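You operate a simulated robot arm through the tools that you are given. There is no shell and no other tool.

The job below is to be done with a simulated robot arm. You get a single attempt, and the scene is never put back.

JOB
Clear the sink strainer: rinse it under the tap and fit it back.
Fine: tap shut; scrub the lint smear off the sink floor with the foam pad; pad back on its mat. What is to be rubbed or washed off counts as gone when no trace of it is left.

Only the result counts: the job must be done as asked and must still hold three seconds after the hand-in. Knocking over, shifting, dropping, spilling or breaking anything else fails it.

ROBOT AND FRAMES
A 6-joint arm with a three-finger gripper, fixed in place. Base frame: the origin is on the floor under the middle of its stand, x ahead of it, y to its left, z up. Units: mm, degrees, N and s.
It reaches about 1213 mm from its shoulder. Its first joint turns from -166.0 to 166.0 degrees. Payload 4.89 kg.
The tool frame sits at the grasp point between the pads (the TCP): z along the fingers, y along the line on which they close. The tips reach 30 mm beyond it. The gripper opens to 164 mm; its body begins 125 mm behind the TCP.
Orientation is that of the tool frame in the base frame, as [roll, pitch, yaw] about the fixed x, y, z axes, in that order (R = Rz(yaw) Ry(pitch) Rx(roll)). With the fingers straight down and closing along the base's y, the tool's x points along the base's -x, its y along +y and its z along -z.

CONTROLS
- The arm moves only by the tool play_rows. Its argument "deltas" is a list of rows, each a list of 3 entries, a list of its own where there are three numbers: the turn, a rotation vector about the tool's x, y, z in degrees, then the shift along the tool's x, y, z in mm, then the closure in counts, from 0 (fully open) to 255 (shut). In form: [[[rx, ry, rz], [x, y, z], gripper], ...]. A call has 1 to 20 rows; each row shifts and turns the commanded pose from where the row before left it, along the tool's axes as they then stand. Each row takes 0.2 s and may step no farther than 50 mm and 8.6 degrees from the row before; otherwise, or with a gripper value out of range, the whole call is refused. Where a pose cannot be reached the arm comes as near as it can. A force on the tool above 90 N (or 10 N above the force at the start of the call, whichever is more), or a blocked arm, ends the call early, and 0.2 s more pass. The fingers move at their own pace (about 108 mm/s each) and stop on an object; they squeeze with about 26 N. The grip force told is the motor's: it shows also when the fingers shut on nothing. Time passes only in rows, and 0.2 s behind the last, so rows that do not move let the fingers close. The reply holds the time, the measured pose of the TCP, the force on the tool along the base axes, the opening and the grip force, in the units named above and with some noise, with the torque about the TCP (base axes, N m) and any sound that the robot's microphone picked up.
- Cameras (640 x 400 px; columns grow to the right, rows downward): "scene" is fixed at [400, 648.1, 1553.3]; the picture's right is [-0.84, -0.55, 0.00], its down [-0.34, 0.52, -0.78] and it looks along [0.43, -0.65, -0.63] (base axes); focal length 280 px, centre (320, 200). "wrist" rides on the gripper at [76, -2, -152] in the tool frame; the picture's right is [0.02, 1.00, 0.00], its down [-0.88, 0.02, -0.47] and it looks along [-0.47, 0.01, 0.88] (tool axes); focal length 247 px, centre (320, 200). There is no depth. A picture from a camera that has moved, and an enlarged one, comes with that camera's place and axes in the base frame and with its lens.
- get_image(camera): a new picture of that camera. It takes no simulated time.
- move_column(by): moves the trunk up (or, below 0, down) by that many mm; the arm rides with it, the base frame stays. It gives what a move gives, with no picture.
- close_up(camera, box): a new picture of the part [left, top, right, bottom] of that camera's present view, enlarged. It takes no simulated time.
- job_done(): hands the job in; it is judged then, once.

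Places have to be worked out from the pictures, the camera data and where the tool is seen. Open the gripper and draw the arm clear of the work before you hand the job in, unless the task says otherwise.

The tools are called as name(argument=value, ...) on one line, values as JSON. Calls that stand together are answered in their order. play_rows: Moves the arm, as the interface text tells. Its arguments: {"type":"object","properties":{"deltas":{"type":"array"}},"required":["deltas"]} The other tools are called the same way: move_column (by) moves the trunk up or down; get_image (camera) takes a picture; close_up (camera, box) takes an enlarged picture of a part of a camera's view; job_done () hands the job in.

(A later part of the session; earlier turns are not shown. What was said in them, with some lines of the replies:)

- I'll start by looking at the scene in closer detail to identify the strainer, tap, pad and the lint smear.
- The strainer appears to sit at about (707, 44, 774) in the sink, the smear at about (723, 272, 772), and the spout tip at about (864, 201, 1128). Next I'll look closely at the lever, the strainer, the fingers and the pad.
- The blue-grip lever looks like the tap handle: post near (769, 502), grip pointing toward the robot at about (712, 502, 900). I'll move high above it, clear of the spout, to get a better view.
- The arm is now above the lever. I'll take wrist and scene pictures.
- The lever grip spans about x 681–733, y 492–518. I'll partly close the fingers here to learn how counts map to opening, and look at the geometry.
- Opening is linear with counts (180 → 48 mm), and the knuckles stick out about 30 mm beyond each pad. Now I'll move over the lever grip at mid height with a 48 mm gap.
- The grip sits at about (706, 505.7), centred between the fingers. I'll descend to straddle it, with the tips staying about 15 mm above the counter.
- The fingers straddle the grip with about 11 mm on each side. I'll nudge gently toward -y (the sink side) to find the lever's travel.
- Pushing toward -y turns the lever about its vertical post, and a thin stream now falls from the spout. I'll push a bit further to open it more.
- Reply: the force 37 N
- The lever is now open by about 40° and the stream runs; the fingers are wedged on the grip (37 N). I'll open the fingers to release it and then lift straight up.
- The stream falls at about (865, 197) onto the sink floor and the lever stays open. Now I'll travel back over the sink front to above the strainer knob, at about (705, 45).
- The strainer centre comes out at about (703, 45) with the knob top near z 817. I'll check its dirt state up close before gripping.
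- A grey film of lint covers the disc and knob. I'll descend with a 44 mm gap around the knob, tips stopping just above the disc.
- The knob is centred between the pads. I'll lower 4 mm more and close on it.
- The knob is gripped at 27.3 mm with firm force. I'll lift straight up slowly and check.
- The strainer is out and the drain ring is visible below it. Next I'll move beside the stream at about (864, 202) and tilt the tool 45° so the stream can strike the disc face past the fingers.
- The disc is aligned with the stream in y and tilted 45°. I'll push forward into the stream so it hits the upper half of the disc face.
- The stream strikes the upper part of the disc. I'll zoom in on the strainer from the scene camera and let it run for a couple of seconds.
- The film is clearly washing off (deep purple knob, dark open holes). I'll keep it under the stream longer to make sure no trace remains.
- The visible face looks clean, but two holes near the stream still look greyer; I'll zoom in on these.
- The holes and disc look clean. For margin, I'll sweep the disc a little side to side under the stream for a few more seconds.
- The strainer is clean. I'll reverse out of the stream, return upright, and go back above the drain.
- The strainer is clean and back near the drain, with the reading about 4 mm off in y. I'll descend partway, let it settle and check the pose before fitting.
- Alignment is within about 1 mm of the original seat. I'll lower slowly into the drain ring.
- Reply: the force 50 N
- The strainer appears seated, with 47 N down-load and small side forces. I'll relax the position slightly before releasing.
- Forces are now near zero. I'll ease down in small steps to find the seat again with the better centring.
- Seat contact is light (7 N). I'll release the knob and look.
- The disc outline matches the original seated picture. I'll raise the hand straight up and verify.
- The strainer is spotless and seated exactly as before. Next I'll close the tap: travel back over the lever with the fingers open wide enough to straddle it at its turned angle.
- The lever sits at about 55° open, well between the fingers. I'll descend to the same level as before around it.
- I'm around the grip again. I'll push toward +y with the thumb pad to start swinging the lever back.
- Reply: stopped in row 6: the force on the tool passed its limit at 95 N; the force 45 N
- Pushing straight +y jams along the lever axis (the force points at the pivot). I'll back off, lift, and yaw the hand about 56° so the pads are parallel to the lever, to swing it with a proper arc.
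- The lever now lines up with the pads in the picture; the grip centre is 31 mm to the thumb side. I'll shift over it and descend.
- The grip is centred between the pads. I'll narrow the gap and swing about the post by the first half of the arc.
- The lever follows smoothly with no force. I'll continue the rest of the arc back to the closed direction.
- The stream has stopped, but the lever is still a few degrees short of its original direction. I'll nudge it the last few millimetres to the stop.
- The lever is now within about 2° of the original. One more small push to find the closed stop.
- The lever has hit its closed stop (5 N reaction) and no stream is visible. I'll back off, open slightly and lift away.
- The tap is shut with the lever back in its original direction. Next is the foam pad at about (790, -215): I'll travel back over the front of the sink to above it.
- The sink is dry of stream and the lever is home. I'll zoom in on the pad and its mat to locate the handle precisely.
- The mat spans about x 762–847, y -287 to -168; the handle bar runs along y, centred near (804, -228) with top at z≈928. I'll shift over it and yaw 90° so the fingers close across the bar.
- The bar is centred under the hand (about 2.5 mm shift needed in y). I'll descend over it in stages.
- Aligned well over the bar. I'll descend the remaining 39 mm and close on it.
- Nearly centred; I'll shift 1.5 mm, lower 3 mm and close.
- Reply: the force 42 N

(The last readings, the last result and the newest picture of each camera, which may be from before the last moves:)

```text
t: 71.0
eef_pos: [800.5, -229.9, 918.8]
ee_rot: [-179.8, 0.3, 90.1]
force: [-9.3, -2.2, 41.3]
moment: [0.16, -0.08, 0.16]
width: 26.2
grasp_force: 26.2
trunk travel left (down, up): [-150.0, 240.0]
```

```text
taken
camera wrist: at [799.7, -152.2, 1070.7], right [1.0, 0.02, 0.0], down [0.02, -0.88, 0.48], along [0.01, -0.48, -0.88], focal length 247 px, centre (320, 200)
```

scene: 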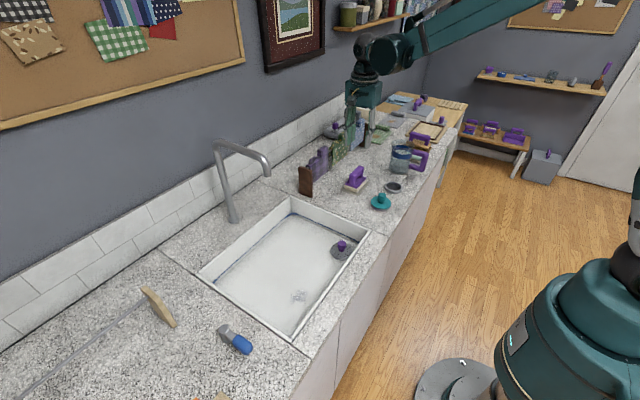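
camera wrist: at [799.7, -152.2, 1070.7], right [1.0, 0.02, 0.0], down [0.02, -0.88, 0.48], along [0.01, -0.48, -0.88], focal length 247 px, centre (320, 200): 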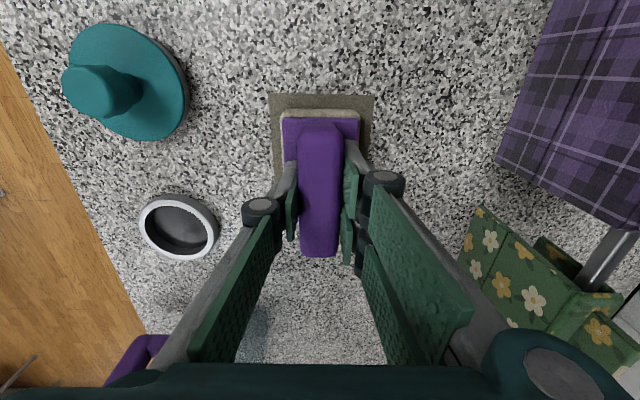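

The bar is gripped (26 mm wide) with the tips pressing lightly on the plate. I'll relieve that and lift straight up.

play_rows(deltas=[[[0, 0, 0], [0, 0, -2], 255], [[0, 0, 0], [0, 0, -2], 255], [[0, 0, 0], [0, 0, -6], 255], [[0, 0, 0], [0, 0, -15], 255], [[0, 0, 0], [0, 0, -30], 255], [[0, 0, 0], [0, 0, -40], 255], [[0, 0, 0], [0, 0, 0], 255]])

get_image(camera="wrist")

close_up(camera="scene", box=[310, 110, 410, 210])

```text
t: 72.6
eef_pos: [801.4, -226.3, 1012.3]
ee_rot: [-179.9, 0.4, 90.0]
force: [-0.2, -0.2, -0.2]
moment: [-0.03, -0.01, 0.01]
width: 26.2
grasp_force: 25.7
trunk travel left (down, up): [-150.0, 240.0]
```

```text
taken
camera wrist: at [800.3, -149.1, 1164.6], right [1.0, 0.02, 0.0], down [0.02, -0.88, 0.48], along [0.01, -0.48, -0.88], focal length 247 px, centre (320, 200)
```

wrist: 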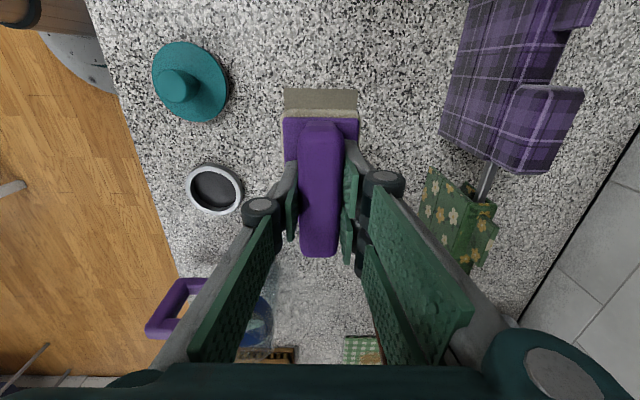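

```text
4.00 times, centred on (360, 160) of scene
camera zoom: at [400.0, 648.1, 1553.3], right [-0.84, -0.55, 0.0], down [-0.34, 0.52, -0.78], along [0.43, -0.65, -0.63], focal length 1121 px, centre (160, 360)
```

zoom: 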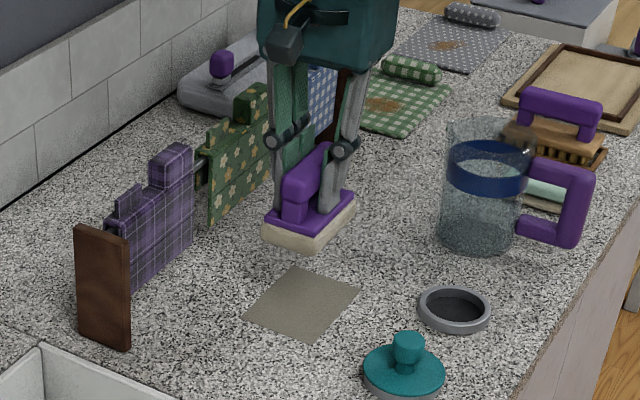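

The pad is up and the mat stayed in place. I'll carry the pad over the sink to above the smear at about (723, 272).

play_rows(deltas=[[[0, 0, 0], [40, -13, 0], 255], [[0, 0, 0], [40, -13, 0], 255], [[0, 0, 0], [40, -13, 0], 255], [[0, 0, 0], [40, -13, 0], 255], [[0, 0, 0], [40, -13, 0], 255], [[0, 0, 0], [40, -13, 0], 255], [[0, 0, 0], [40, 0, 0], 255], [[0, 0, 0], [40, 0, 0], 255], [[0, 0, 0], [40, 0, 0], 255], [[0, 0, 0], [40, 0, 0], 255], [[0, 0, 0], [40, 0, 0], 255], [[0, 0, 0], [40, 0, 0], 255], [[0, 0, 0], [21, 0, 0], 255], [[0, 0, 0], [0, 0, 0], 255]])

get_image(camera="wrist")

get_image(camera="scene")

```text
t: 75.6
eef_pos: [725.3, 273.6, 1008.0]
ee_rot: [-179.8, 0.3, 90.0]
force: [0.1, 0.7, -1.2]
moment: [-0.03, 0.04, 0.01]
width: 26.2
grasp_force: 26.5
trunk travel left (down, up): [-150.0, 240.0]
```

```text
taken
camera wrist: at [725.1, 350.8, 1160.2], right [1.0, 0.02, 0.0], down [0.02, -0.88, 0.48], along [0.01, -0.48, -0.88], focal length 247 px, centre (320, 200)
```

wrist: 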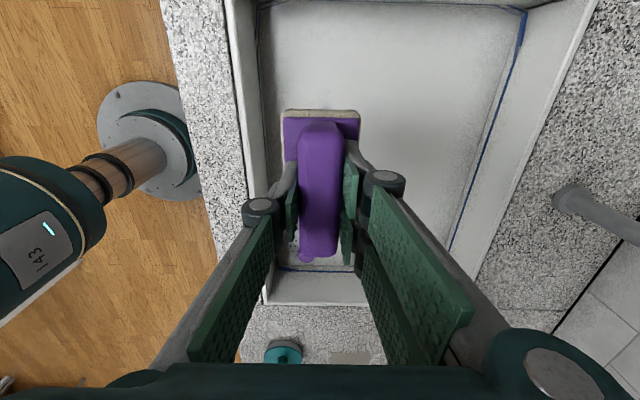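

```text
taken
```

scene: 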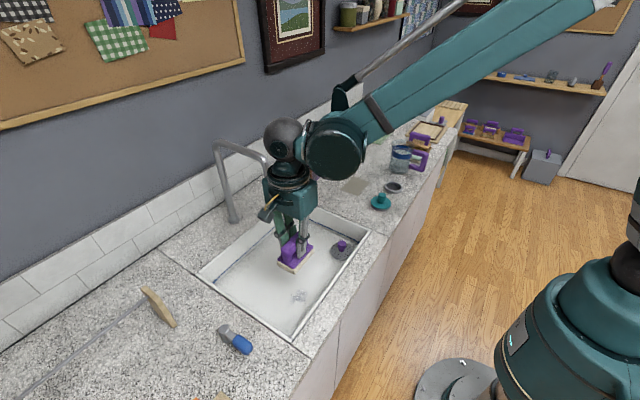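

The hand is above the smear (also confirmed at about (722, 272) from earlier pictures). I'll lower the pad into the sink, stopping about 15 mm above expected contact.

play_rows(deltas=[[[0, 0, 0], [0, -1, 40], 255], [[0, 0, 0], [0, -1, 40], 255], [[0, 0, 0], [0, 0, 35], 255], [[0, 0, 0], [0, 0, 25], 255], [[0, 0, 0], [0, 0, 13], 255], [[0, 0, 0], [0, 0, 0], 255]])

close_up(camera="scene", box=[240, 200, 360, 320])

get_image(camera="wrist")

```text
t: 77.0
eef_pos: [718.7, 270.6, 855.6]
ee_rot: [-179.8, 0.3, 90.0]
force: [-0.7, 0.2, -0.1]
moment: [0.0, 0.0, 0.01]
width: 26.0
grasp_force: 26.3
trunk travel left (down, up): [-150.0, 240.0]
```

```text
3.33 times, centred on (300, 260) of scene
camera zoom: at [400.0, 648.1, 1553.3], right [-0.84, -0.55, 0.0], down [-0.34, 0.52, -0.78], along [0.43, -0.65, -0.63], focal length 934 px, centre (387, 0)
```

zoom: 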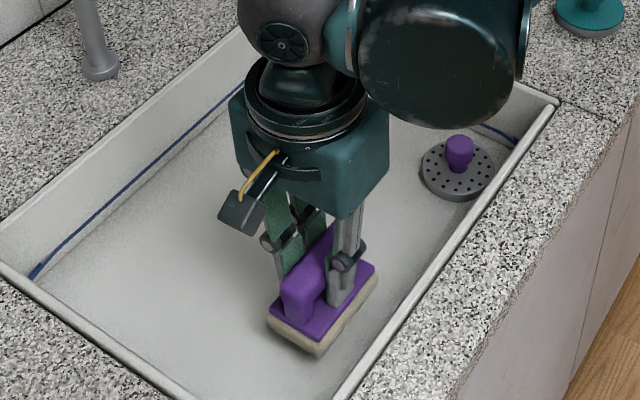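

```text
taken
camera wrist: at [718.3, 347.9, 1007.9], right [1.0, 0.02, 0.0], down [0.02, -0.88, 0.48], along [0.01, -0.48, -0.88], focal length 247 px, centre (320, 200)
```

wrist: 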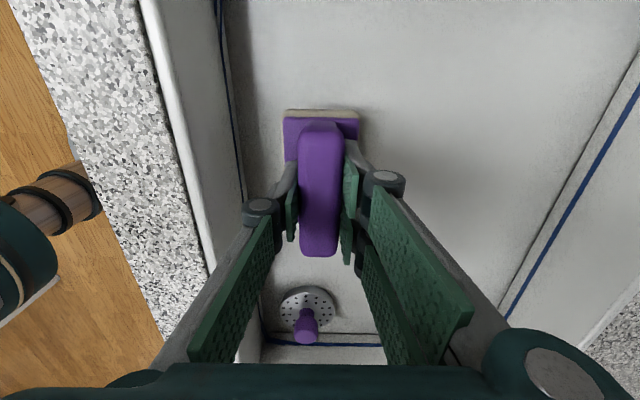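

The pad covers the smear. I'll ease down to contact in small steps and read the force.

play_rows(deltas=[[[0, 0, 0], [1, 2, 5], 255], [[0, 0, 0], [0, 0, 4], 255], [[0, 0, 0], [0, 0, 3], 255], [[0, 0, 0], [0, 0, 2], 255], [[0, 0, 0], [0, 0, 2], 255], [[0, 0, 0], [0, 0, 0], 255]])

```text
t: 78.4
eef_pos: [720.5, 271.9, 841.8]
ee_rot: [-179.8, 0.3, 90.0]
force: [-0.1, 0.2, 0.1]
moment: [0.01, -0.01, 0.01]
width: 25.9
grasp_force: 26.1
trunk travel left (down, up): [-150.0, 240.0]
```

Still no contact at z≈842. I'll go on down in 1–2 mm steps.

play_rows(deltas=[[[0, 0, 0], [0, 0, 2], 255], [[0, 0, 0], [0, 0, 1.5], 255], [[0, 0, 0], [0, 0, 1.5], 255], [[0, 0, 0], [0, 0, 0], 255]])

```text
t: 79.4
eef_pos: [722.7, 272.0, 837.5]
ee_rot: [-179.7, 0.3, 89.9]
force: [0.5, 0.0, 0.3]
moment: [0.02, 0.01, 0.03]
width: 26.3
grasp_force: 26.1
trunk travel left (down, up): [-150.0, 240.0]
```

play_rows(deltas=[[[0, 0, 0], [0, 0, 1.5], 255], [[0, 0, 0], [0, 0, 1.5], 255], [[0, 0, 0], [0, 0, 1.5], 255], [[0, 0, 0], [0, 0, 0], 255]])

close_up(camera="scene", box=[270, 250, 340, 310])

```text
t: 80.4
eef_pos: [723.2, 272.3, 831.7]
ee_rot: [-179.8, 0.3, 90.0]
force: [1.1, 0.5, 0.7]
moment: [0.0, 0.03, 0.02]
width: 26.0
grasp_force: 26.2
trunk travel left (down, up): [-150.0, 240.0]
```

```text
6.67 times, centred on (305, 280) of scene
camera zoom: at [400.0, 648.1, 1553.3], right [-0.84, -0.55, 0.0], down [-0.34, 0.52, -0.78], along [0.43, -0.65, -0.63], focal length 1868 px, centre (420, -333)
```

zoom: 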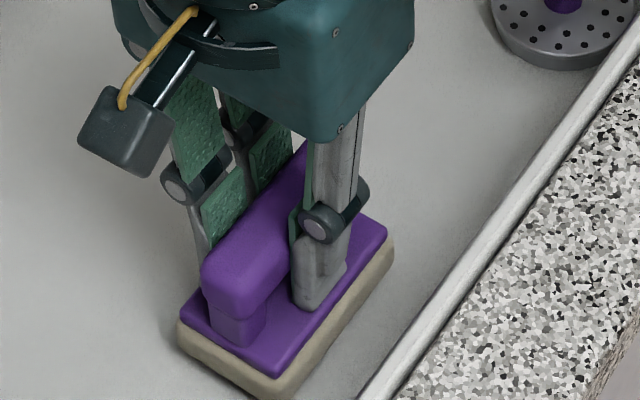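

Still no contact at z≈832, so the floor is a bit lower than estimated. I continue down in small steps.

play_rows(deltas=[[[0, 0, 0], [0, 0, 1.5], 255], [[0, 0, 0], [0, 0, 1.5], 255], [[0, 0, 0], [0, 0, 1], 255], [[0, 0, 0], [0, 0, 0], 255]])

```text
t: 81.4
eef_pos: [723.8, 271.5, 827.8]
ee_rot: [-179.9, 0.3, 90.0]
force: [0.1, -0.2, -0.8]
moment: [-0.03, 0.0, -0.05]
width: 26.1
grasp_force: 25.9
trunk travel left (down, up): [-150.0, 240.0]
```

Force is still zero at z≈828; I'll keep going in 1.5 mm steps.

play_rows(deltas=[[[0, 0, 0], [0, 0, 1.5], 255], [[0, 0, 0], [0, 0, 1.5], 255], [[0, 0, 0], [0, 0, 1], 255], [[0, 0, 0], [0, 0, 0], 255]])

close_up(camera="scene", box=[270, 250, 340, 310])

```text
t: 82.4
eef_pos: [723.0, 272.0, 823.7]
ee_rot: [-179.9, 0.2, 90.0]
force: [1.9, -0.7, 9.4]
moment: [0.38, -0.14, -0.05]
width: 26.0
grasp_force: 25.7
trunk travel left (down, up): [-150.0, 240.0]
```

```text
6.67 times, centred on (305, 280) of scene
camera zoom: at [400.0, 648.1, 1553.3], right [-0.84, -0.55, 0.0], down [-0.34, 0.52, -0.78], along [0.43, -0.65, -0.63], focal length 1868 px, centre (420, -333)
```

zoom: 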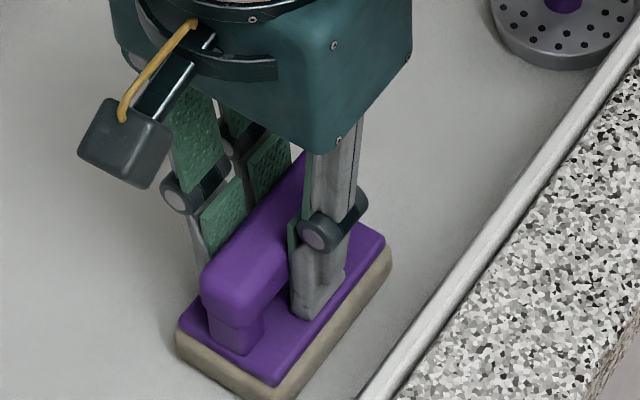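

Contact at z≈823.7 with 9 N. I'll press 1 mm more and start rubbing back and forth across x.

play_rows(deltas=[[[0, 0, 0], [0, 0, 1], 255], [[0, 0, 0], [0, 7, 0], 255], [[0, 0, 0], [0, 7, 0], 255], [[0, 0, 0], [0, 7, 0], 255], [[0, 0, 0], [0, -7, 0], 255], [[0, 0, 0], [0, -7, 0], 255], [[0, 0, 0], [0, -7, 0], 255], [[0, 0, 0], [0, -7, 0], 255], [[0, 0, 0], [0, -7, 0], 255], [[0, 0, 0], [0, -7, 0], 255], [[0, 0, 0], [0, 7, 0], 255], [[0, 0, 0], [0, 7, 0], 255], [[0, 0, 0], [0, 7, 0], 255], [[0, 0, 0], [0, 0, 0], 255]])

get_image(camera="wrist")

close_up(camera="scene", box=[270, 250, 340, 310])

```text
t: 85.4
eef_pos: [724.4, 273.2, 823.3]
ee_rot: [-179.8, 0.3, 90.0]
force: [-1.1, -0.2, 2.0]
moment: [0.0, -0.02, -0.03]
width: 26.4
grasp_force: 26.4
trunk travel left (down, up): [-150.0, 240.0]
```

```text
taken
camera wrist: at [723.2, 348.9, 976.2], right [1.0, 0.02, 0.0], down [0.02, -0.88, 0.48], along [0.01, -0.48, -0.88], focal length 247 px, centre (320, 200)
```

wrist: 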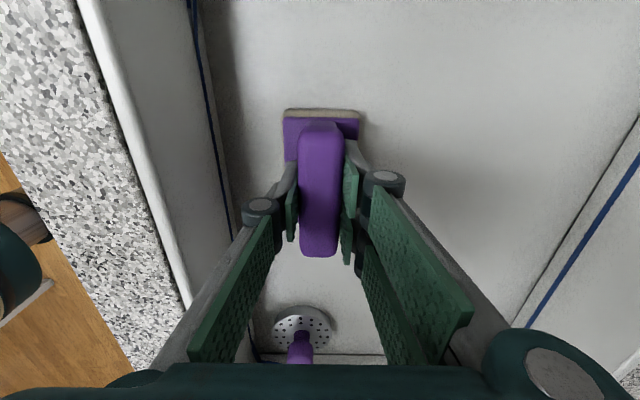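

```text
6.67 times, centred on (305, 280) of scene
camera zoom: at [400.0, 648.1, 1553.3], right [-0.84, -0.55, 0.0], down [-0.34, 0.52, -0.78], along [0.43, -0.65, -0.63], focal length 1868 px, centre (420, -333)
```

zoom: 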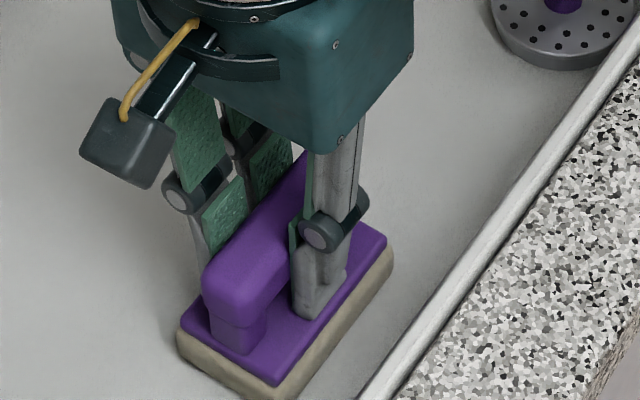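

Pressure has dropped to about 2 N, so I'll press 2 mm more and rub in both directions.

play_rows(deltas=[[[0, 0, 0], [0, 0, 1], 255], [[0, 0, 0], [0, 0, 1], 255], [[0, 0, 0], [0, 8, 0], 255], [[0, 0, 0], [0, 8, 0], 255], [[0, 0, 0], [0, 8, 0], 255], [[0, 0, 0], [0, -8, 0], 255], [[0, 0, 0], [0, -8, 0], 255], [[0, 0, 0], [0, -8, 0], 255], [[0, 0, 0], [0, -8, 0], 255], [[0, 0, 0], [0, -8, 0], 255], [[0, 0, 0], [0, -8, 0], 255], [[0, 0, 0], [0, 8, 0], 255], [[0, 0, 0], [0, 8, 0], 255], [[0, 0, 0], [0, 8, 0], 255], [[0, 0, 0], [0, 0, 0], 255]])

```text
t: 86.8
eef_pos: [742.0, 271.2, 821.9]
ee_rot: [179.5, 0.2, 90.1]
force: [0.1, -1.5, 47.6]
moment: [-0.05, 0.26, 0.02]
width: 26.2
grasp_force: 25.8
trunk travel left (down, up): [-150.0, 240.0]
stopped in row 7: the force on the tool passed its limit at 97 N (the readings are from after the stop); the commanded pose is now the measured one
```

The press got too stiff (97 N stop) at x≈742. I'll raise 1.2 mm to relieve it and read the force again.

play_rows(deltas=[[[0, 0, 0], [0, 0, -1.2], 255], [[0, 0, 0], [0, 0, 0], 255]])

get_image(camera="wrist")

close_up(camera="scene", box=[260, 240, 340, 310])

```text
t: 87.4
eef_pos: [742.1, 270.5, 822.7]
ee_rot: [179.7, 0.2, 89.9]
force: [-0.2, -5.0, 29.2]
moment: [-0.09, 0.07, 0.0]
width: 26.0
grasp_force: 25.8
trunk travel left (down, up): [-150.0, 240.0]
```

```text
taken
camera wrist: at [740.9, 348.3, 975.7], right [1.0, 0.02, 0.01], down [0.02, -0.88, 0.48], along [0.02, -0.48, -0.88], focal length 247 px, centre (320, 200)
```

wrist: 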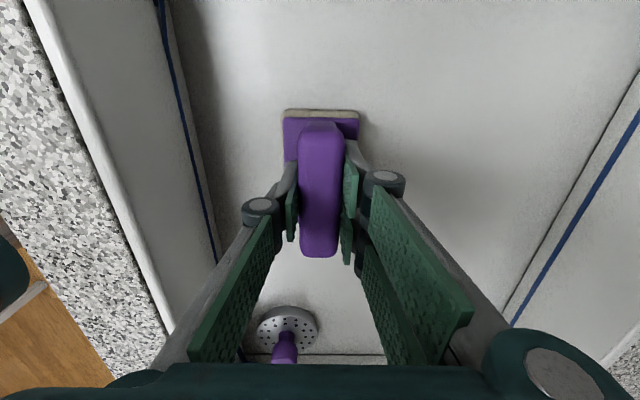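

```text
5.71 times, centred on (300, 275) of scene
camera zoom: at [400.0, 648.1, 1553.3], right [-0.84, -0.55, 0.0], down [-0.34, 0.52, -0.78], along [0.43, -0.65, -0.63], focal length 1602 px, centre (434, -229)
```

zoom: 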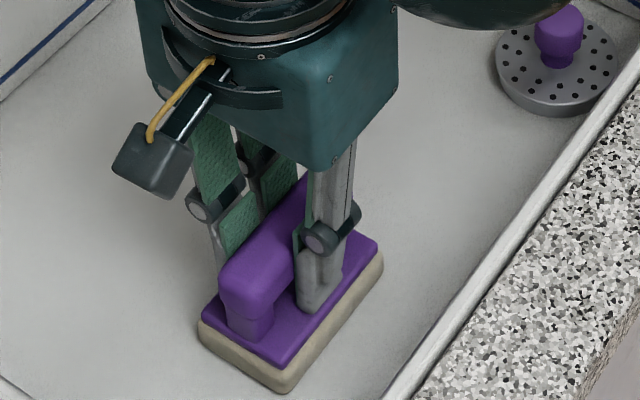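

Force is now 29 N. I'll ease up 0.5 mm and rub more slowly, 5 mm per row, across x.

play_rows(deltas=[[[0, 0, 0], [0, 0, -0.5], 255], [[0, 0, 0], [0, -5, 0], 255], [[0, 0, 0], [0, -5, 0], 255], [[0, 0, 0], [0, -5, 0], 255], [[0, 0, 0], [0, -5, 0], 255], [[0, 0, 0], [0, -5, 0], 255], [[0, 0, 0], [0, -5, 0], 255], [[0, 0, 0], [0, -5, 0], 255], [[0, 0, 0], [0, -5, 0], 255], [[0, 0, 0], [0, 0, 0], 255]])

close_up(camera="scene", box=[260, 240, 340, 320])

get_image(camera="wrist")

```text
t: 89.6
eef_pos: [702.4, 273.7, 824.2]
ee_rot: [179.6, 0.1, 89.9]
force: [17.5, 1.8, 50.1]
moment: [0.12, -0.34, -0.04]
width: 26.2
grasp_force: 26.2
trunk travel left (down, up): [-150.0, 240.0]
```

```text
5.00 times, centred on (300, 280) of scene
camera zoom: at [400.0, 648.1, 1553.3], right [-0.84, -0.55, 0.0], down [-0.34, 0.52, -0.78], along [0.43, -0.65, -0.63], focal length 1401 px, centre (420, -200)
```

zoom: 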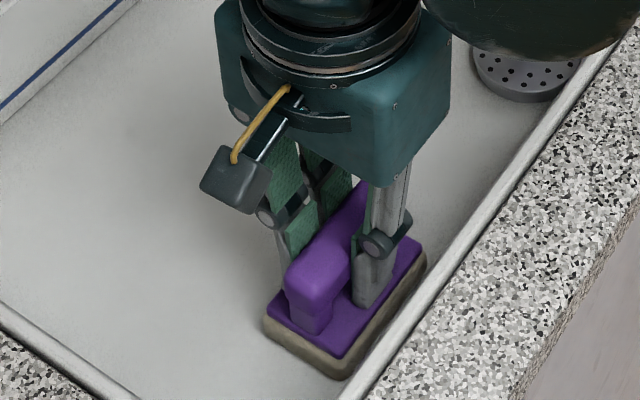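

```text
taken
camera wrist: at [700.8, 349.3, 975.7], right [1.0, 0.02, 0.01], down [0.02, -0.88, 0.48], along [0.02, -0.48, -0.88], focal length 247 px, centre (320, 200)
```

wrist: 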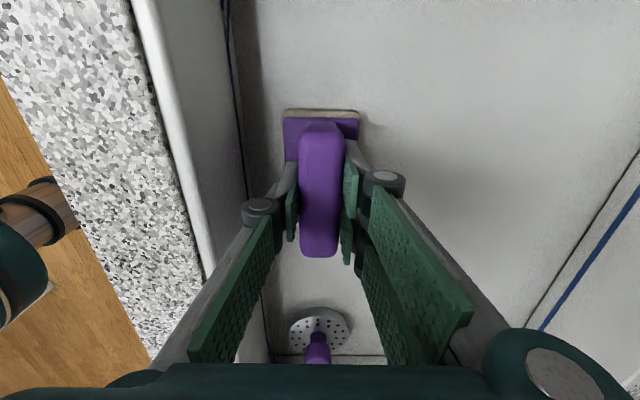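

The exposed floor beside the pad already looks clean. I'll ease up a little, go back to centre and rub along y too.

play_rows(deltas=[[[0, 0, 0], [0, 3, -1], 255], [[0, 0, 0], [0, 5, 0], 255], [[0, 0, 0], [0, 5, 0], 255], [[0, 0, 0], [0, 5, 0], 255], [[0, 0, 0], [0, 5, 0], 255], [[0, 0, 0], [5, 0, 0], 255], [[0, 0, 0], [5, 0, 0], 255], [[0, 0, 0], [5, 0, 0], 255], [[0, 0, 0], [5, 0, 0], 255], [[0, 0, 0], [0, 0, 0], 255]])

close_up(camera="scene", box=[260, 240, 340, 320])

```text
t: 91.8
eef_pos: [725.2, 292.1, 825.1]
ee_rot: [179.7, 0.2, 89.9]
force: [-0.1, -0.8, 0.2]
moment: [0.01, -0.03, -0.02]
width: 26.1
grasp_force: 26.2
trunk travel left (down, up): [-150.0, 240.0]
```

```text
5.00 times, centred on (300, 280) of scene
camera zoom: at [400.0, 648.1, 1553.3], right [-0.84, -0.55, 0.0], down [-0.34, 0.52, -0.78], along [0.43, -0.65, -0.63], focal length 1401 px, centre (420, -200)
```

zoom: 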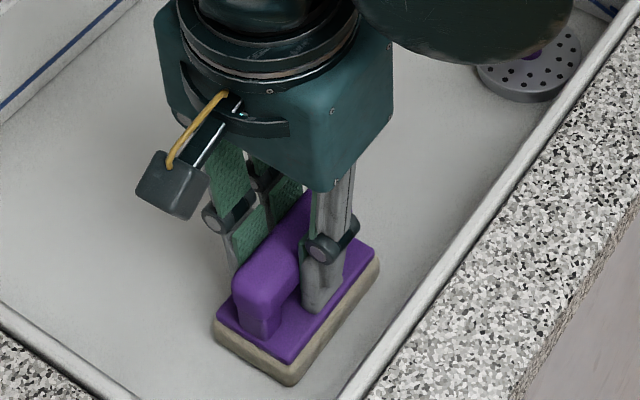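

I'll lift the pad to inspect the floor where the smear was.

play_rows(deltas=[[[0, 0, 0], [0, 0, -15], 255], [[0, 0, 0], [0, 0, -35], 255], [[0, 0, 0], [0, 0, -40], 255], [[0, 0, 0], [0, 0, -40], 255], [[0, 0, 0], [-20, 0, -40], 255], [[0, 0, 0], [-45, 0, 0], 255], [[0, 0, 0], [-45, 0, 0], 255], [[0, 0, 0], [0, 0, 0], 255]])

close_up(camera="scene", box=[250, 240, 350, 340])

get_image(camera="wrist")

get_image(camera="scene")

```text
t: 93.6
eef_pos: [730.1, 186.6, 996.5]
ee_rot: [179.7, 0.2, 90.0]
force: [-1.0, 0.7, -0.6]
moment: [-0.06, -0.03, -0.01]
width: 25.9
grasp_force: 25.8
trunk travel left (down, up): [-150.0, 240.0]
```

```text
4.00 times, centred on (300, 290) of scene
camera zoom: at [400.0, 648.1, 1553.3], right [-0.84, -0.55, 0.0], down [-0.34, 0.52, -0.78], along [0.43, -0.65, -0.63], focal length 1121 px, centre (400, -160)
```

zoom: 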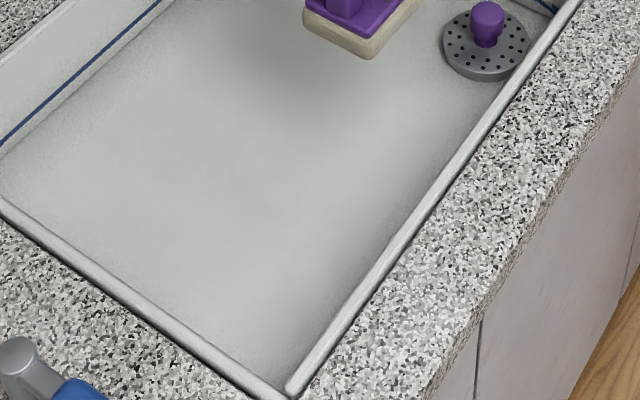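

```text
taken
camera wrist: at [728.0, 264.0, 1148.8], right [1.0, 0.02, 0.01], down [0.02, -0.88, 0.48], along [0.01, -0.48, -0.88], focal length 247 px, centre (320, 200)
```

wrist: 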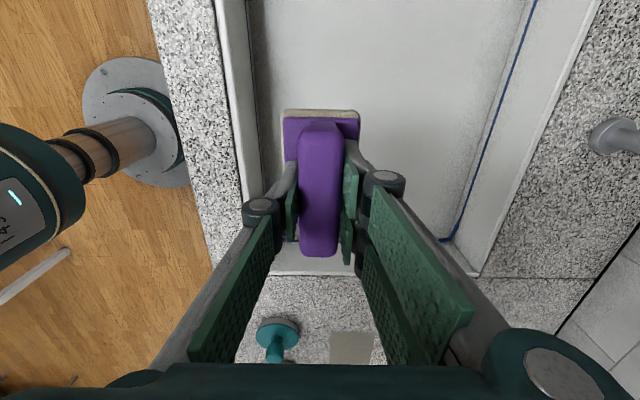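

```text
taken
```

scene: 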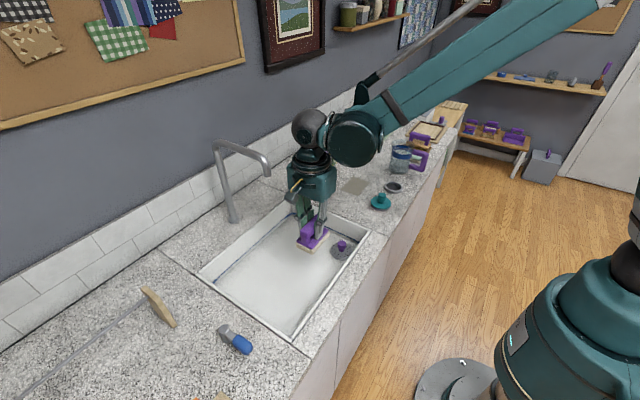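

The smear looks gone; I'll zoom in hard on that patch of floor to check for any remaining trace.

close_up(camera="scene", box=[280, 275, 325, 315])

close_up(camera="wrist", box=[250, 0, 400, 110])

```text
10.00 times, centred on (302, 295) of scene
camera zoom: at [400.0, 648.1, 1553.3], right [-0.84, -0.55, 0.0], down [-0.34, 0.52, -0.78], along [0.43, -0.65, -0.63], focal length 2803 px, centre (495, -750)
```

zoom: 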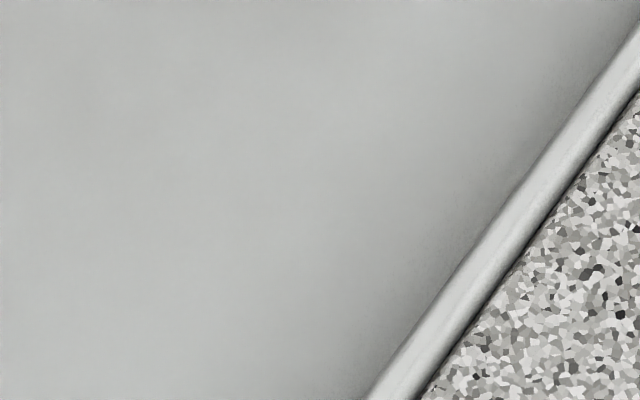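

```text
3.64 times, centred on (325, 55) of wrist
camera zoom: at [728.0, 264.0, 1148.8], right [1.0, 0.02, 0.01], down [0.02, -0.88, 0.48], along [0.01, -0.48, -0.88], focal length 898 px, centre (302, 727)
```

zoom: 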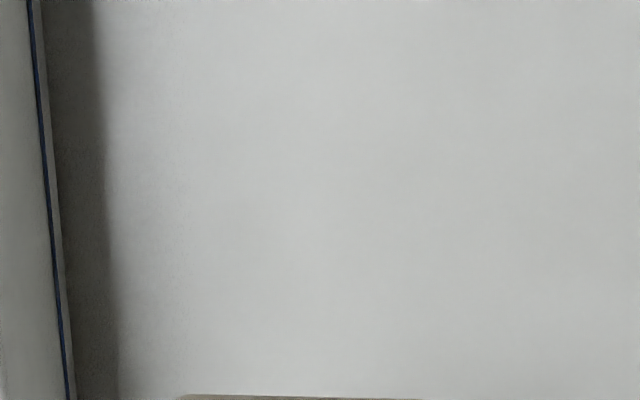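

No trace is visible in either view. For margin I'll do one more light scrub pass over the same area before returning the pad.

play_rows(deltas=[[[0, 0, 0], [45, 0, 0], 255], [[0, 0, 0], [45, -1, 20], 255], [[0, 0, 0], [0, -1, 40], 255], [[0, 0, 0], [0, 0, 40], 255], [[0, 0, 0], [0, 0, 35], 255], [[0, 0, 0], [0, 0, 20], 255], [[0, 0, 0], [0, 0, 11], 255], [[0, 0, 0], [0, 0, 2], 255], [[0, 0, 0], [0, 0, 1.5], 255], [[0, 0, 0], [0, 0, 0], 255]])

```text
t: 95.8
eef_pos: [724.4, 272.6, 825.0]
ee_rot: [179.7, 0.2, 90.0]
force: [-1.0, 0.0, -0.1]
moment: [0.0, 0.0, 0.01]
width: 26.2
grasp_force: 26.0
trunk travel left (down, up): [-150.0, 240.0]
```

The pad is hovering just above contact. I'll press about 1.3 mm and rub slowly along y and x.

play_rows(deltas=[[[0, 0, 0], [0, 0, 0.8], 255], [[0, 0, 0], [0, 0, 0.5], 255], [[0, 0, 0], [5, 0, 0], 255], [[0, 0, 0], [5, 0, 0], 255], [[0, 0, 0], [5, 0, 0], 255], [[0, 0, 0], [5, 0, 0], 255], [[0, 0, 0], [-5, 0, 0], 255], [[0, 0, 0], [-5, 0, 0], 255], [[0, 0, 0], [-5, 0, 0], 255], [[0, 0, 0], [-5, 0, 0], 255], [[0, 0, 0], [-5, 0, 0], 255], [[0, 0, 0], [-5, 0, 0], 255], [[0, 0, 0], [-5, 0, 0], 255], [[0, 0, 0], [-5, 0, 0], 255], [[0, 0, 0], [0, 0, 0], 255]])

```text
t: 99.0
eef_pos: [723.8, 251.4, 823.8]
ee_rot: [179.6, 0.3, 90.1]
force: [-0.1, 0.9, 2.5]
moment: [-0.02, 0.02, -0.08]
width: 26.0
grasp_force: 25.8
trunk travel left (down, up): [-150.0, 240.0]
```

Contact is light (2.5 N). I'll press 0.7 mm more and rub back along y and then across x.

play_rows(deltas=[[[0, 0, 0], [0, 0, 0.7], 255], [[0, 0, 0], [5, 0, 0], 255], [[0, 0, 0], [5, 0, 0], 255], [[0, 0, 0], [5, 0, 0], 255], [[0, 0, 0], [5, 0, 0], 255], [[0, 0, 0], [0, 5, 0], 255], [[0, 0, 0], [0, 5, 0], 255], [[0, 0, 0], [0, 5, 0], 255], [[0, 0, 0], [0, -5, 0], 255], [[0, 0, 0], [0, -5, 0], 255], [[0, 0, 0], [0, -5, 0], 255], [[0, 0, 0], [0, -5, 0], 255], [[0, 0, 0], [0, -5, 0], 255], [[0, 0, 0], [0, 5, 0], 255], [[0, 0, 0], [0, 5, 0], 255], [[0, 0, 0], [0, 0, 0], 255]])

```text
t: 102.4
eef_pos: [722.7, 271.9, 824.2]
ee_rot: [179.8, 0.2, 89.9]
force: [-11.5, 1.3, 24.8]
moment: [0.16, 0.42, 0.05]
width: 26.1
grasp_force: 26.2
trunk travel left (down, up): [-150.0, 240.0]
```

About 25 N now, a proper scrubbing pressure. I'll do a few more short strokes, then lift clear.

play_rows(deltas=[[[0, 0, 0], [5, 0, 0], 255], [[0, 0, 0], [5, 0, 0], 255], [[0, 0, 0], [5, 0, 0], 255], [[0, 0, 0], [-5, 0, 0], 255], [[0, 0, 0], [-5, 0, 0], 255], [[0, 0, 0], [-5, 0, 0], 255], [[0, 0, 0], [-5, 0, 0], 255], [[0, 0, 0], [-5, 0, 0], 255], [[0, 0, 0], [-5, 0, 0], 255], [[0, 0, 0], [5, 0, -2], 255], [[0, 0, 0], [5, 0, -8], 255], [[0, 0, 0], [5, 0, -30], 255], [[0, 0, 0], [0, 0, -40], 255], [[0, 0, 0], [0, 0, -45], 255], [[0, 0, 0], [0, 0, -45], 255], [[0, 0, 0], [-45, 0, -17], 255], [[0, 0, 0], [-45, 0, 0], 255], [[0, 0, 0], [0, 0, 0], 255]])

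close_up(camera="scene", box=[250, 240, 350, 340])

get_image(camera="wrist")

```text
t: 106.2
eef_pos: [725.4, 179.9, 1011.8]
ee_rot: [179.7, 0.3, 90.0]
force: [-1.0, 0.8, -1.0]
moment: [-0.08, -0.07, -0.03]
width: 26.3
grasp_force: 25.3
trunk travel left (down, up): [-150.0, 240.0]
```

```text
4.00 times, centred on (300, 290) of scene
camera zoom: at [400.0, 648.1, 1553.3], right [-0.84, -0.55, 0.0], down [-0.34, 0.52, -0.78], along [0.43, -0.65, -0.63], focal length 1121 px, centre (400, -160)
```

zoom: 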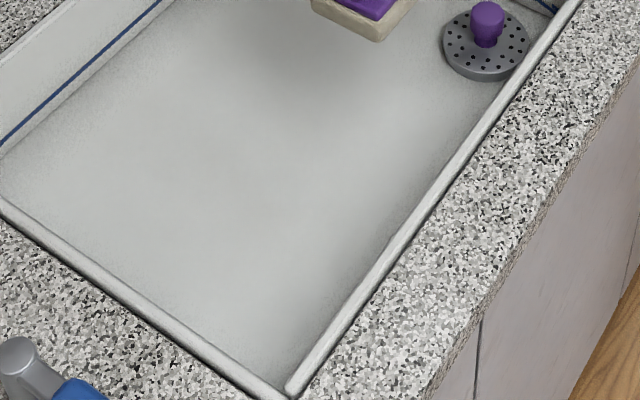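

```text
taken
camera wrist: at [724.0, 258.1, 1163.8], right [1.0, 0.02, 0.01], down [0.02, -0.88, 0.48], along [0.01, -0.48, -0.88], focal length 247 px, centre (320, 200)
```

wrist: 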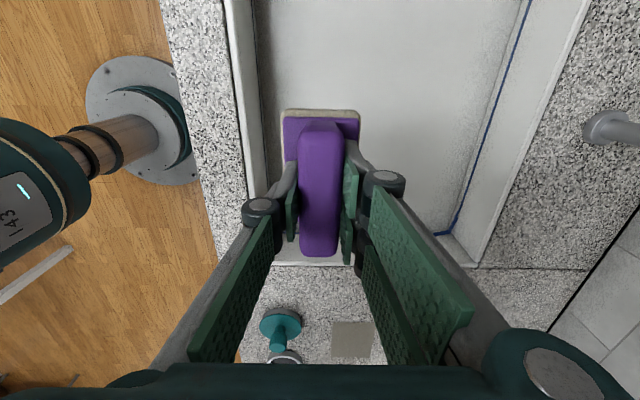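

The floor is spotless and the pad sits unchanged in the grip. Now I'll carry it back over to its mat.

play_rows(deltas=[[[0, 0, 0], [-41, 0, 0], 255], [[0, 0, 0], [-41, 0, 0], 255], [[0, 0, 0], [-41, 0, 0], 255], [[0, 0, 0], [-41, 0, 0], 255], [[0, 0, 0], [-41, 13, 0], 255], [[0, 0, 0], [-41, 13, 0], 255], [[0, 0, 0], [-41, 13, 0], 255], [[0, 0, 0], [-41, 13, 0], 255], [[0, 0, 0], [-41, 13, 0], 255], [[0, 0, 0], [-41, 13, 0], 255], [[0, 0, 0], [0, 0, 0], 255], [[0, 0, 0], [0, 0, 0], 255], [[0, 0, 0], [0, 0, 0], 255]])

get_image(camera="wrist")

close_up(camera="scene", box=[310, 110, 410, 210])

```text
t: 109.0
eef_pos: [801.6, -227.7, 1011.3]
ee_rot: [179.7, 0.1, 90.1]
force: [0.6, -0.4, -0.2]
moment: [0.06, -0.01, 0.02]
width: 26.2
grasp_force: 26.3
trunk travel left (down, up): [-150.0, 240.0]
```

```text
taken
camera wrist: at [800.4, -149.8, 1163.6], right [1.0, 0.02, 0.0], down [0.02, -0.88, 0.48], along [0.01, -0.48, -0.88], focal length 247 px, centre (320, 200)
```

wrist: 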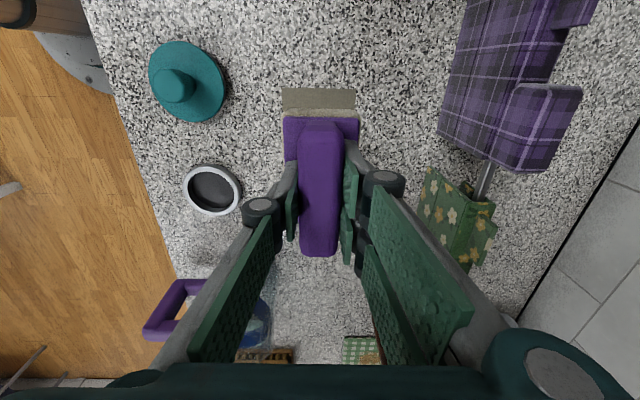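

```text
4.00 times, centred on (360, 160) of scene
camera zoom: at [400.0, 648.1, 1553.3], right [-0.84, -0.55, 0.0], down [-0.34, 0.52, -0.78], along [0.43, -0.65, -0.63], focal length 1121 px, centre (160, 360)
```

zoom: 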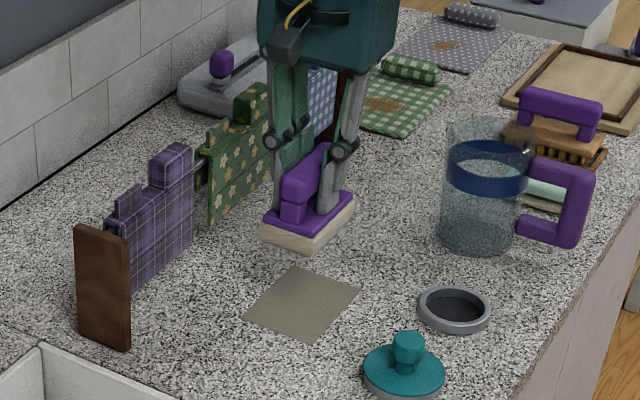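

The view nearly matches the lift-off picture. I'll shift about 1 mm to match the original pose and descend to just above the mat.

play_rows(deltas=[[[0, 0, 0], [-1.2, -1, 25], 255], [[0, 0, 0], [0, 0, 25], 255], [[0, 0, 0], [0, 0, 18], 255], [[0, 0, 0], [0, 0, 10], 255], [[0, 0, 0], [0, 0, 6], 255], [[0, 0, 0], [0, 0, 3], 255], [[0, 0, 0], [0, 0, 0], 255]])

get_image(camera="wrist")

close_up(camera="scene", box=[330, 140, 390, 200])

```text
t: 110.6
eef_pos: [801.4, -230.3, 924.8]
ee_rot: [179.7, 0.3, 90.0]
force: [-0.2, 1.5, -0.1]
moment: [0.01, -0.01, -0.02]
width: 25.9
grasp_force: 25.9
trunk travel left (down, up): [-150.0, 240.0]
```

```text
taken
camera wrist: at [800.0, -153.0, 1077.2], right [1.0, 0.02, 0.0], down [0.02, -0.88, 0.48], along [0.01, -0.48, -0.88], focal length 247 px, centre (320, 200)
```

wrist: 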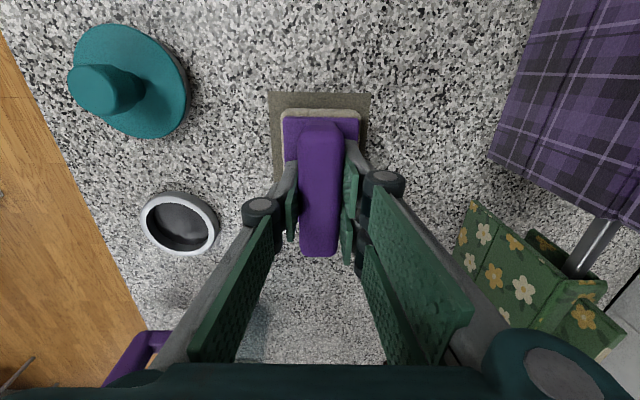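

```text
6.67 times, centred on (360, 170) of scene
camera zoom: at [400.0, 648.1, 1553.3], right [-0.84, -0.55, 0.0], down [-0.34, 0.52, -0.78], along [0.43, -0.65, -0.63], focal length 1868 px, centre (53, 400)
```

zoom: 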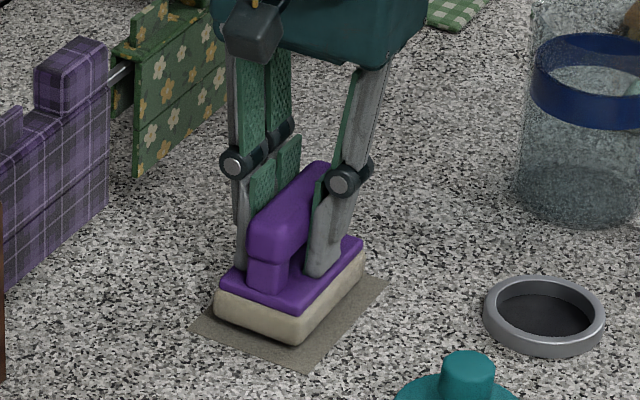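

The pad hovers above the mat about 1–2 mm off in x. I'll correct this and lower to contact in small steps.

play_rows(deltas=[[[0, 0, 0], [0, -1.5, 2], 255], [[0, 0, 0], [0, 0, 1.5], 255], [[0, 0, 0], [0, 0, 1.5], 255], [[0, 0, 0], [0, 0, 0], 255]])

```text
t: 111.6
eef_pos: [799.4, -229.3, 919.5]
ee_rot: [179.7, 0.1, 90.0]
force: [0.5, 0.4, 1.7]
moment: [0.08, 0.03, -0.02]
width: 25.9
grasp_force: 26.2
trunk travel left (down, up): [-150.0, 240.0]
```

First light touch (about 2 N). One more small step down to seat it before release.

play_rows(deltas=[[[0, 0, 0], [0, 0, 0.7], 255], [[0, 0, 0], [0, 0, 0.5], 255], [[0, 0, 0], [0, 0, 0], 255]])

close_up(camera="scene", box=[330, 140, 390, 200])

```text
t: 112.4
eef_pos: [798.7, -229.7, 919.0]
ee_rot: [179.7, 0.1, 90.0]
force: [3.0, 1.1, 6.9]
moment: [0.15, 0.06, -0.05]
width: 26.2
grasp_force: 26.0
trunk travel left (down, up): [-150.0, 240.0]
```

```text
6.67 times, centred on (360, 170) of scene
camera zoom: at [400.0, 648.1, 1553.3], right [-0.84, -0.55, 0.0], down [-0.34, 0.52, -0.78], along [0.43, -0.65, -0.63], focal length 1868 px, centre (53, 400)
```

zoom: 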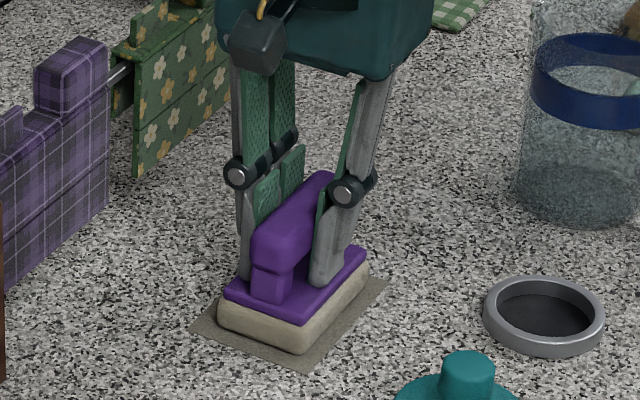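

The pad is on the mat, roughly 2–3 mm toward -x of its original place. I'll lift a hair, shift +2 mm and set it down again before releasing.

play_rows(deltas=[[[0, 0, 0], [0, 0, -2.5], 255], [[0, 0, 0], [0, 2, 0], 255], [[0, 0, 0], [0, 0, 0], 255], [[0, 0, 0], [0, 0, 1.5], 255], [[0, 0, 0], [0, 0, 0.7], 255], [[0, 0, 0], [0, 0, 0], 255]])

close_up(camera="scene", box=[330, 140, 390, 200])

get_image(camera="wrist")

```text
t: 113.8
eef_pos: [800.6, -229.6, 919.8]
ee_rot: [179.7, 0.2, 90.0]
force: [1.6, -0.3, 6.5]
moment: [0.08, 0.07, 0.0]
width: 26.2
grasp_force: 25.9
trunk travel left (down, up): [-150.0, 240.0]
```

```text
6.67 times, centred on (360, 170) of scene
camera zoom: at [400.0, 648.1, 1553.3], right [-0.84, -0.55, 0.0], down [-0.34, 0.52, -0.78], along [0.43, -0.65, -0.63], focal length 1868 px, centre (53, 400)
```

zoom: 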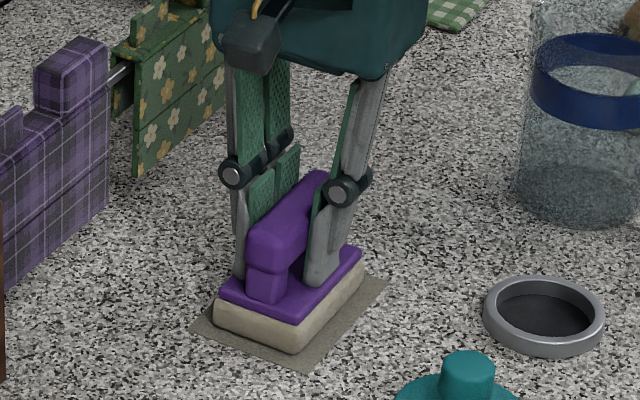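

```text
taken
camera wrist: at [799.5, -151.7, 1071.3], right [1.0, 0.02, 0.01], down [0.02, -0.88, 0.48], along [0.01, -0.48, -0.88], focal length 247 px, centre (320, 200)
```

wrist: 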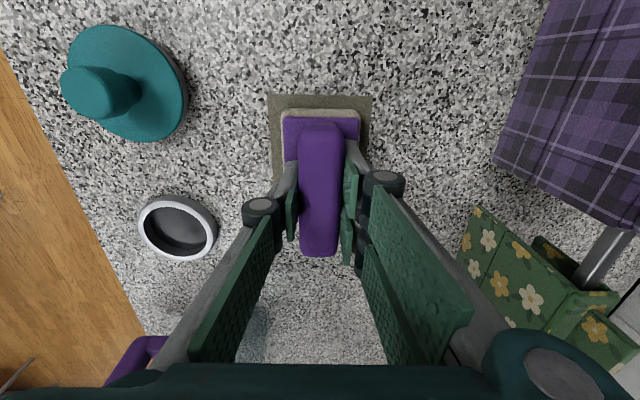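

The pad matches its original place on the mat. I'll release it and rise straight up.

play_rows(deltas=[[[0, 0, 0], [0, 0, 0], 225], [[0, 0, 0], [0, 0, 0], 200], [[0, 0, 0], [0, 0, 0], 170], [[0, 0, 0], [0, 0, 0], 165], [[0, 0, 0], [0, 0, -5], 165], [[0, 0, 0], [0, 0, -15], 165], [[0, 0, 0], [0, 0, -35], 165], [[0, 0, 0], [0, 0, -45], 165], [[0, 0, 0], [0, 0, -45], 165], [[0, 0, 0], [0, 0, -45], 165], [[0, 0, 0], [0, 0, 0], 165]])

close_up(camera="scene", box=[330, 140, 390, 200])

get_image(camera="wrist")

get_image(camera="scene")

```text
t: 116.2
eef_pos: [802.5, -226.5, 1109.4]
ee_rot: [179.6, 0.3, 90.0]
force: [0.1, -0.2, -0.8]
moment: [0.01, -0.03, -0.03]
width: 58.2
grasp_force: 0.1
trunk travel left (down, up): [-150.0, 240.0]
```

```text
6.67 times, centred on (360, 170) of scene
camera zoom: at [400.0, 648.1, 1553.3], right [-0.84, -0.55, 0.0], down [-0.34, 0.52, -0.78], along [0.43, -0.65, -0.63], focal length 1868 px, centre (53, 400)
```

zoom: 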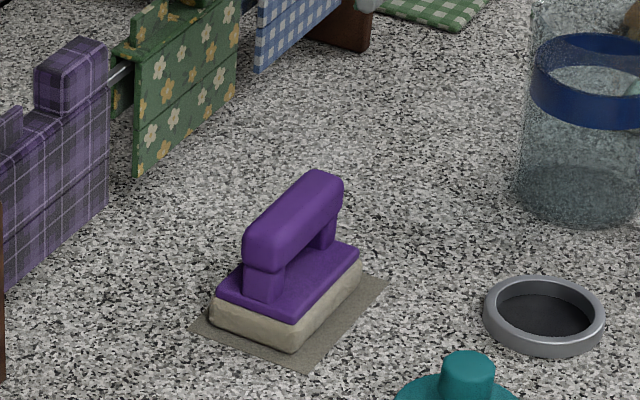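

```text
taken
camera wrist: at [800.2, -149.3, 1261.5], right [1.0, 0.02, 0.01], down [0.02, -0.88, 0.48], along [0.01, -0.48, -0.88], focal length 247 px, centre (320, 200)
```

wrist: 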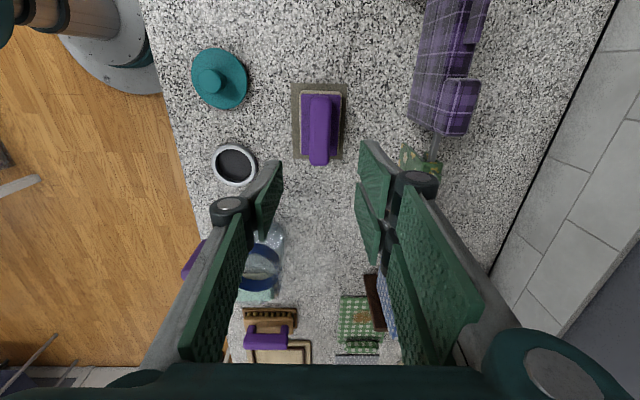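

```text
taken
```

scene: 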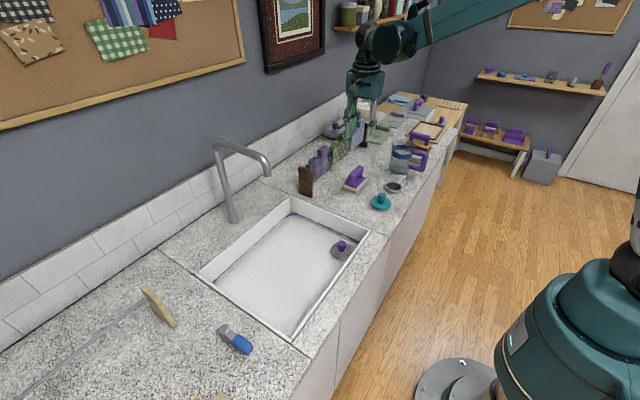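

The pad rests on its mat. I'll retract the arm up and back, open, and check the lever, strainer and sink floor once more.

play_rows(deltas=[[[0, 0, 0], [0, 0, -45], 100], [[0, 0, 0], [0, 0, -45], 50], [[0, 0, 0], [0, 0, -45], 0], [[0, 0, 0], [20, -40, -20], 0], [[0, 0, 0], [20, -40, 0], 0], [[0, 0, 0], [20, -40, 0], 0], [[0, 0, 0], [20, -40, 0], 0], [[0, 0, 0], [20, -40, 0], 0], [[0, 0, 0], [0, 0, 0], 0]])

close_up(camera="scene", box=[200, 310, 270, 370])

close_up(camera="scene", box=[315, 225, 375, 265])

close_up(camera="scene", box=[180, 120, 400, 360])

get_image(camera="scene")

get_image(camera="wrist")

```text
t: 118.2
eef_pos: [598.6, -127.8, 1263.2]
ee_rot: [179.7, 0.2, 90.0]
force: [-0.6, -0.8, 0.1]
moment: [-0.03, -0.13, 0.01]
width: 163.9
grasp_force: 0.0
trunk travel left (down, up): [-150.0, 240.0]
```

```text
6.67 times, centred on (235, 340) of scene
camera zoom: at [400.0, 648.1, 1553.3], right [-0.84, -0.55, 0.0], down [-0.34, 0.52, -0.78], along [0.43, -0.65, -0.63], focal length 1868 px, centre (887, -733)
```

zoom: 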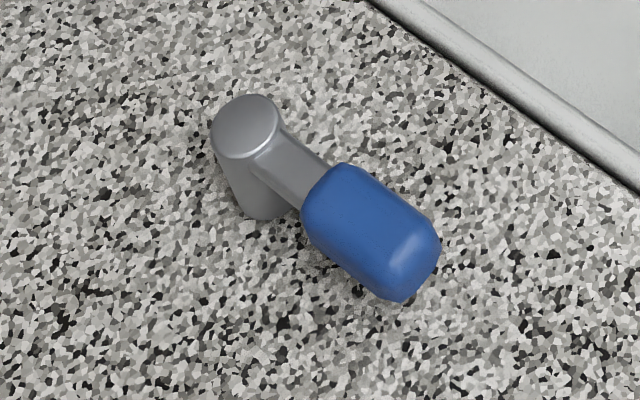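

```text
10.00 times, centred on (345, 245) of scene
camera zoom: at [400.0, 648.1, 1553.3], right [-0.84, -0.55, 0.0], down [-0.34, 0.52, -0.78], along [0.43, -0.65, -0.63], focal length 2803 px, centre (70, -250)
```

zoom: 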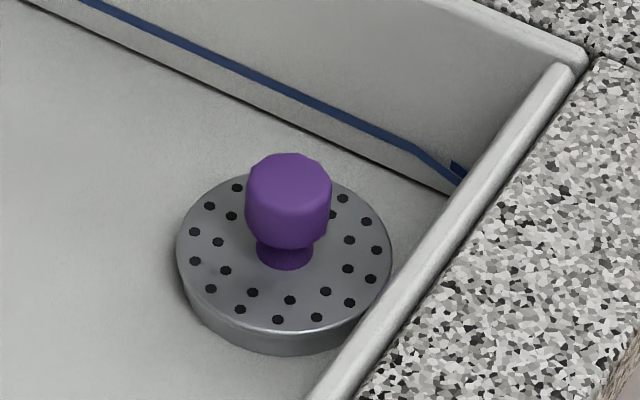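

```text
1.67 times, centred on (290, 240) of scene
camera zoom: at [400.0, 648.1, 1553.3], right [-0.84, -0.55, 0.0], down [-0.34, 0.52, -0.78], along [0.43, -0.65, -0.63], focal length 467 px, centre (370, 133)
```

zoom: 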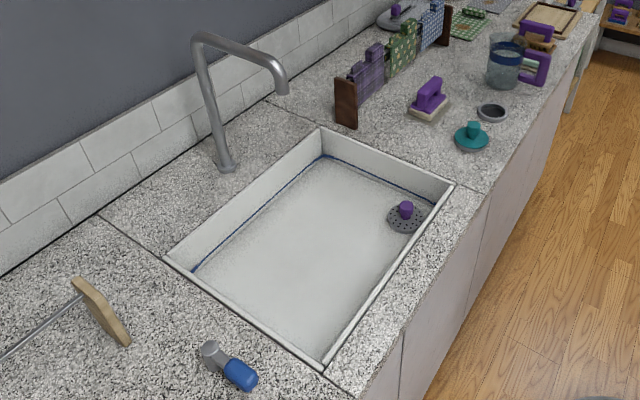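

```text
taken
```

scene: 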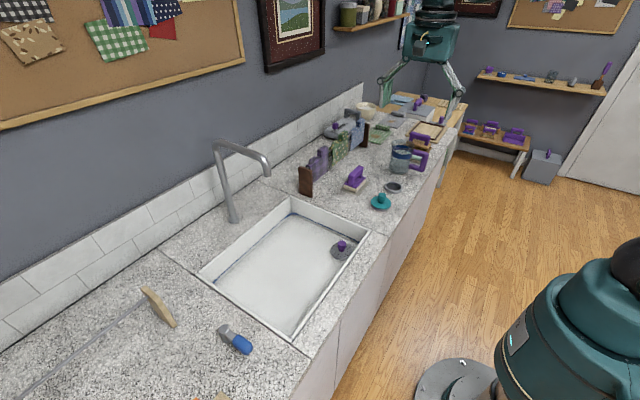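

```text
taken
camera wrist: at [597.1, -50.5, 1415.1], right [1.0, 0.02, 0.01], down [0.02, -0.88, 0.48], along [0.01, -0.48, -0.88], focal length 247 px, centre (320, 200)
```

wrist: 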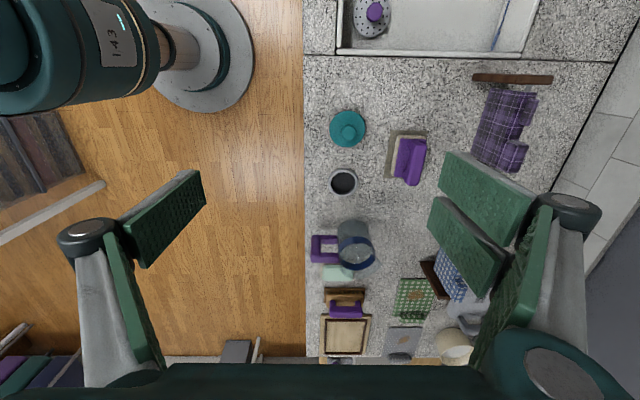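

The lever is back at its original closed position and no water runs. The strainer is clean and seated, the sink floor shows no trace of the smear, and the pad is on its mat. The arm is open and clear, so I hand the job in.

job_done()

```text
The job is handed in.
```

The job is done and handed in. In the final pictures:

- **Strainer:** it was rinsed under the tap until no film showed, then fitted back in the drain. It sits as it did at the start. I only saw the top side and the knob; I never looked at the underside.
- **Tap:** it is shut, with the lever back at its closed stop and no water running. My first push to close it jammed against the lever at 95 N. I turned the hand and swung it shut smoothly on the second try.
- **Lint smear:** it was scrubbed off the sink floor with the foam pad, and no trace shows in close-up. One stroke pressed too hard and stopped at 97 N, so I eased off and finished with lighter passes.
- **Foam pad:** it is back on its mat, close to its original position.

Nothing else appears moved or spilled, and the arm is open and clear of the work.
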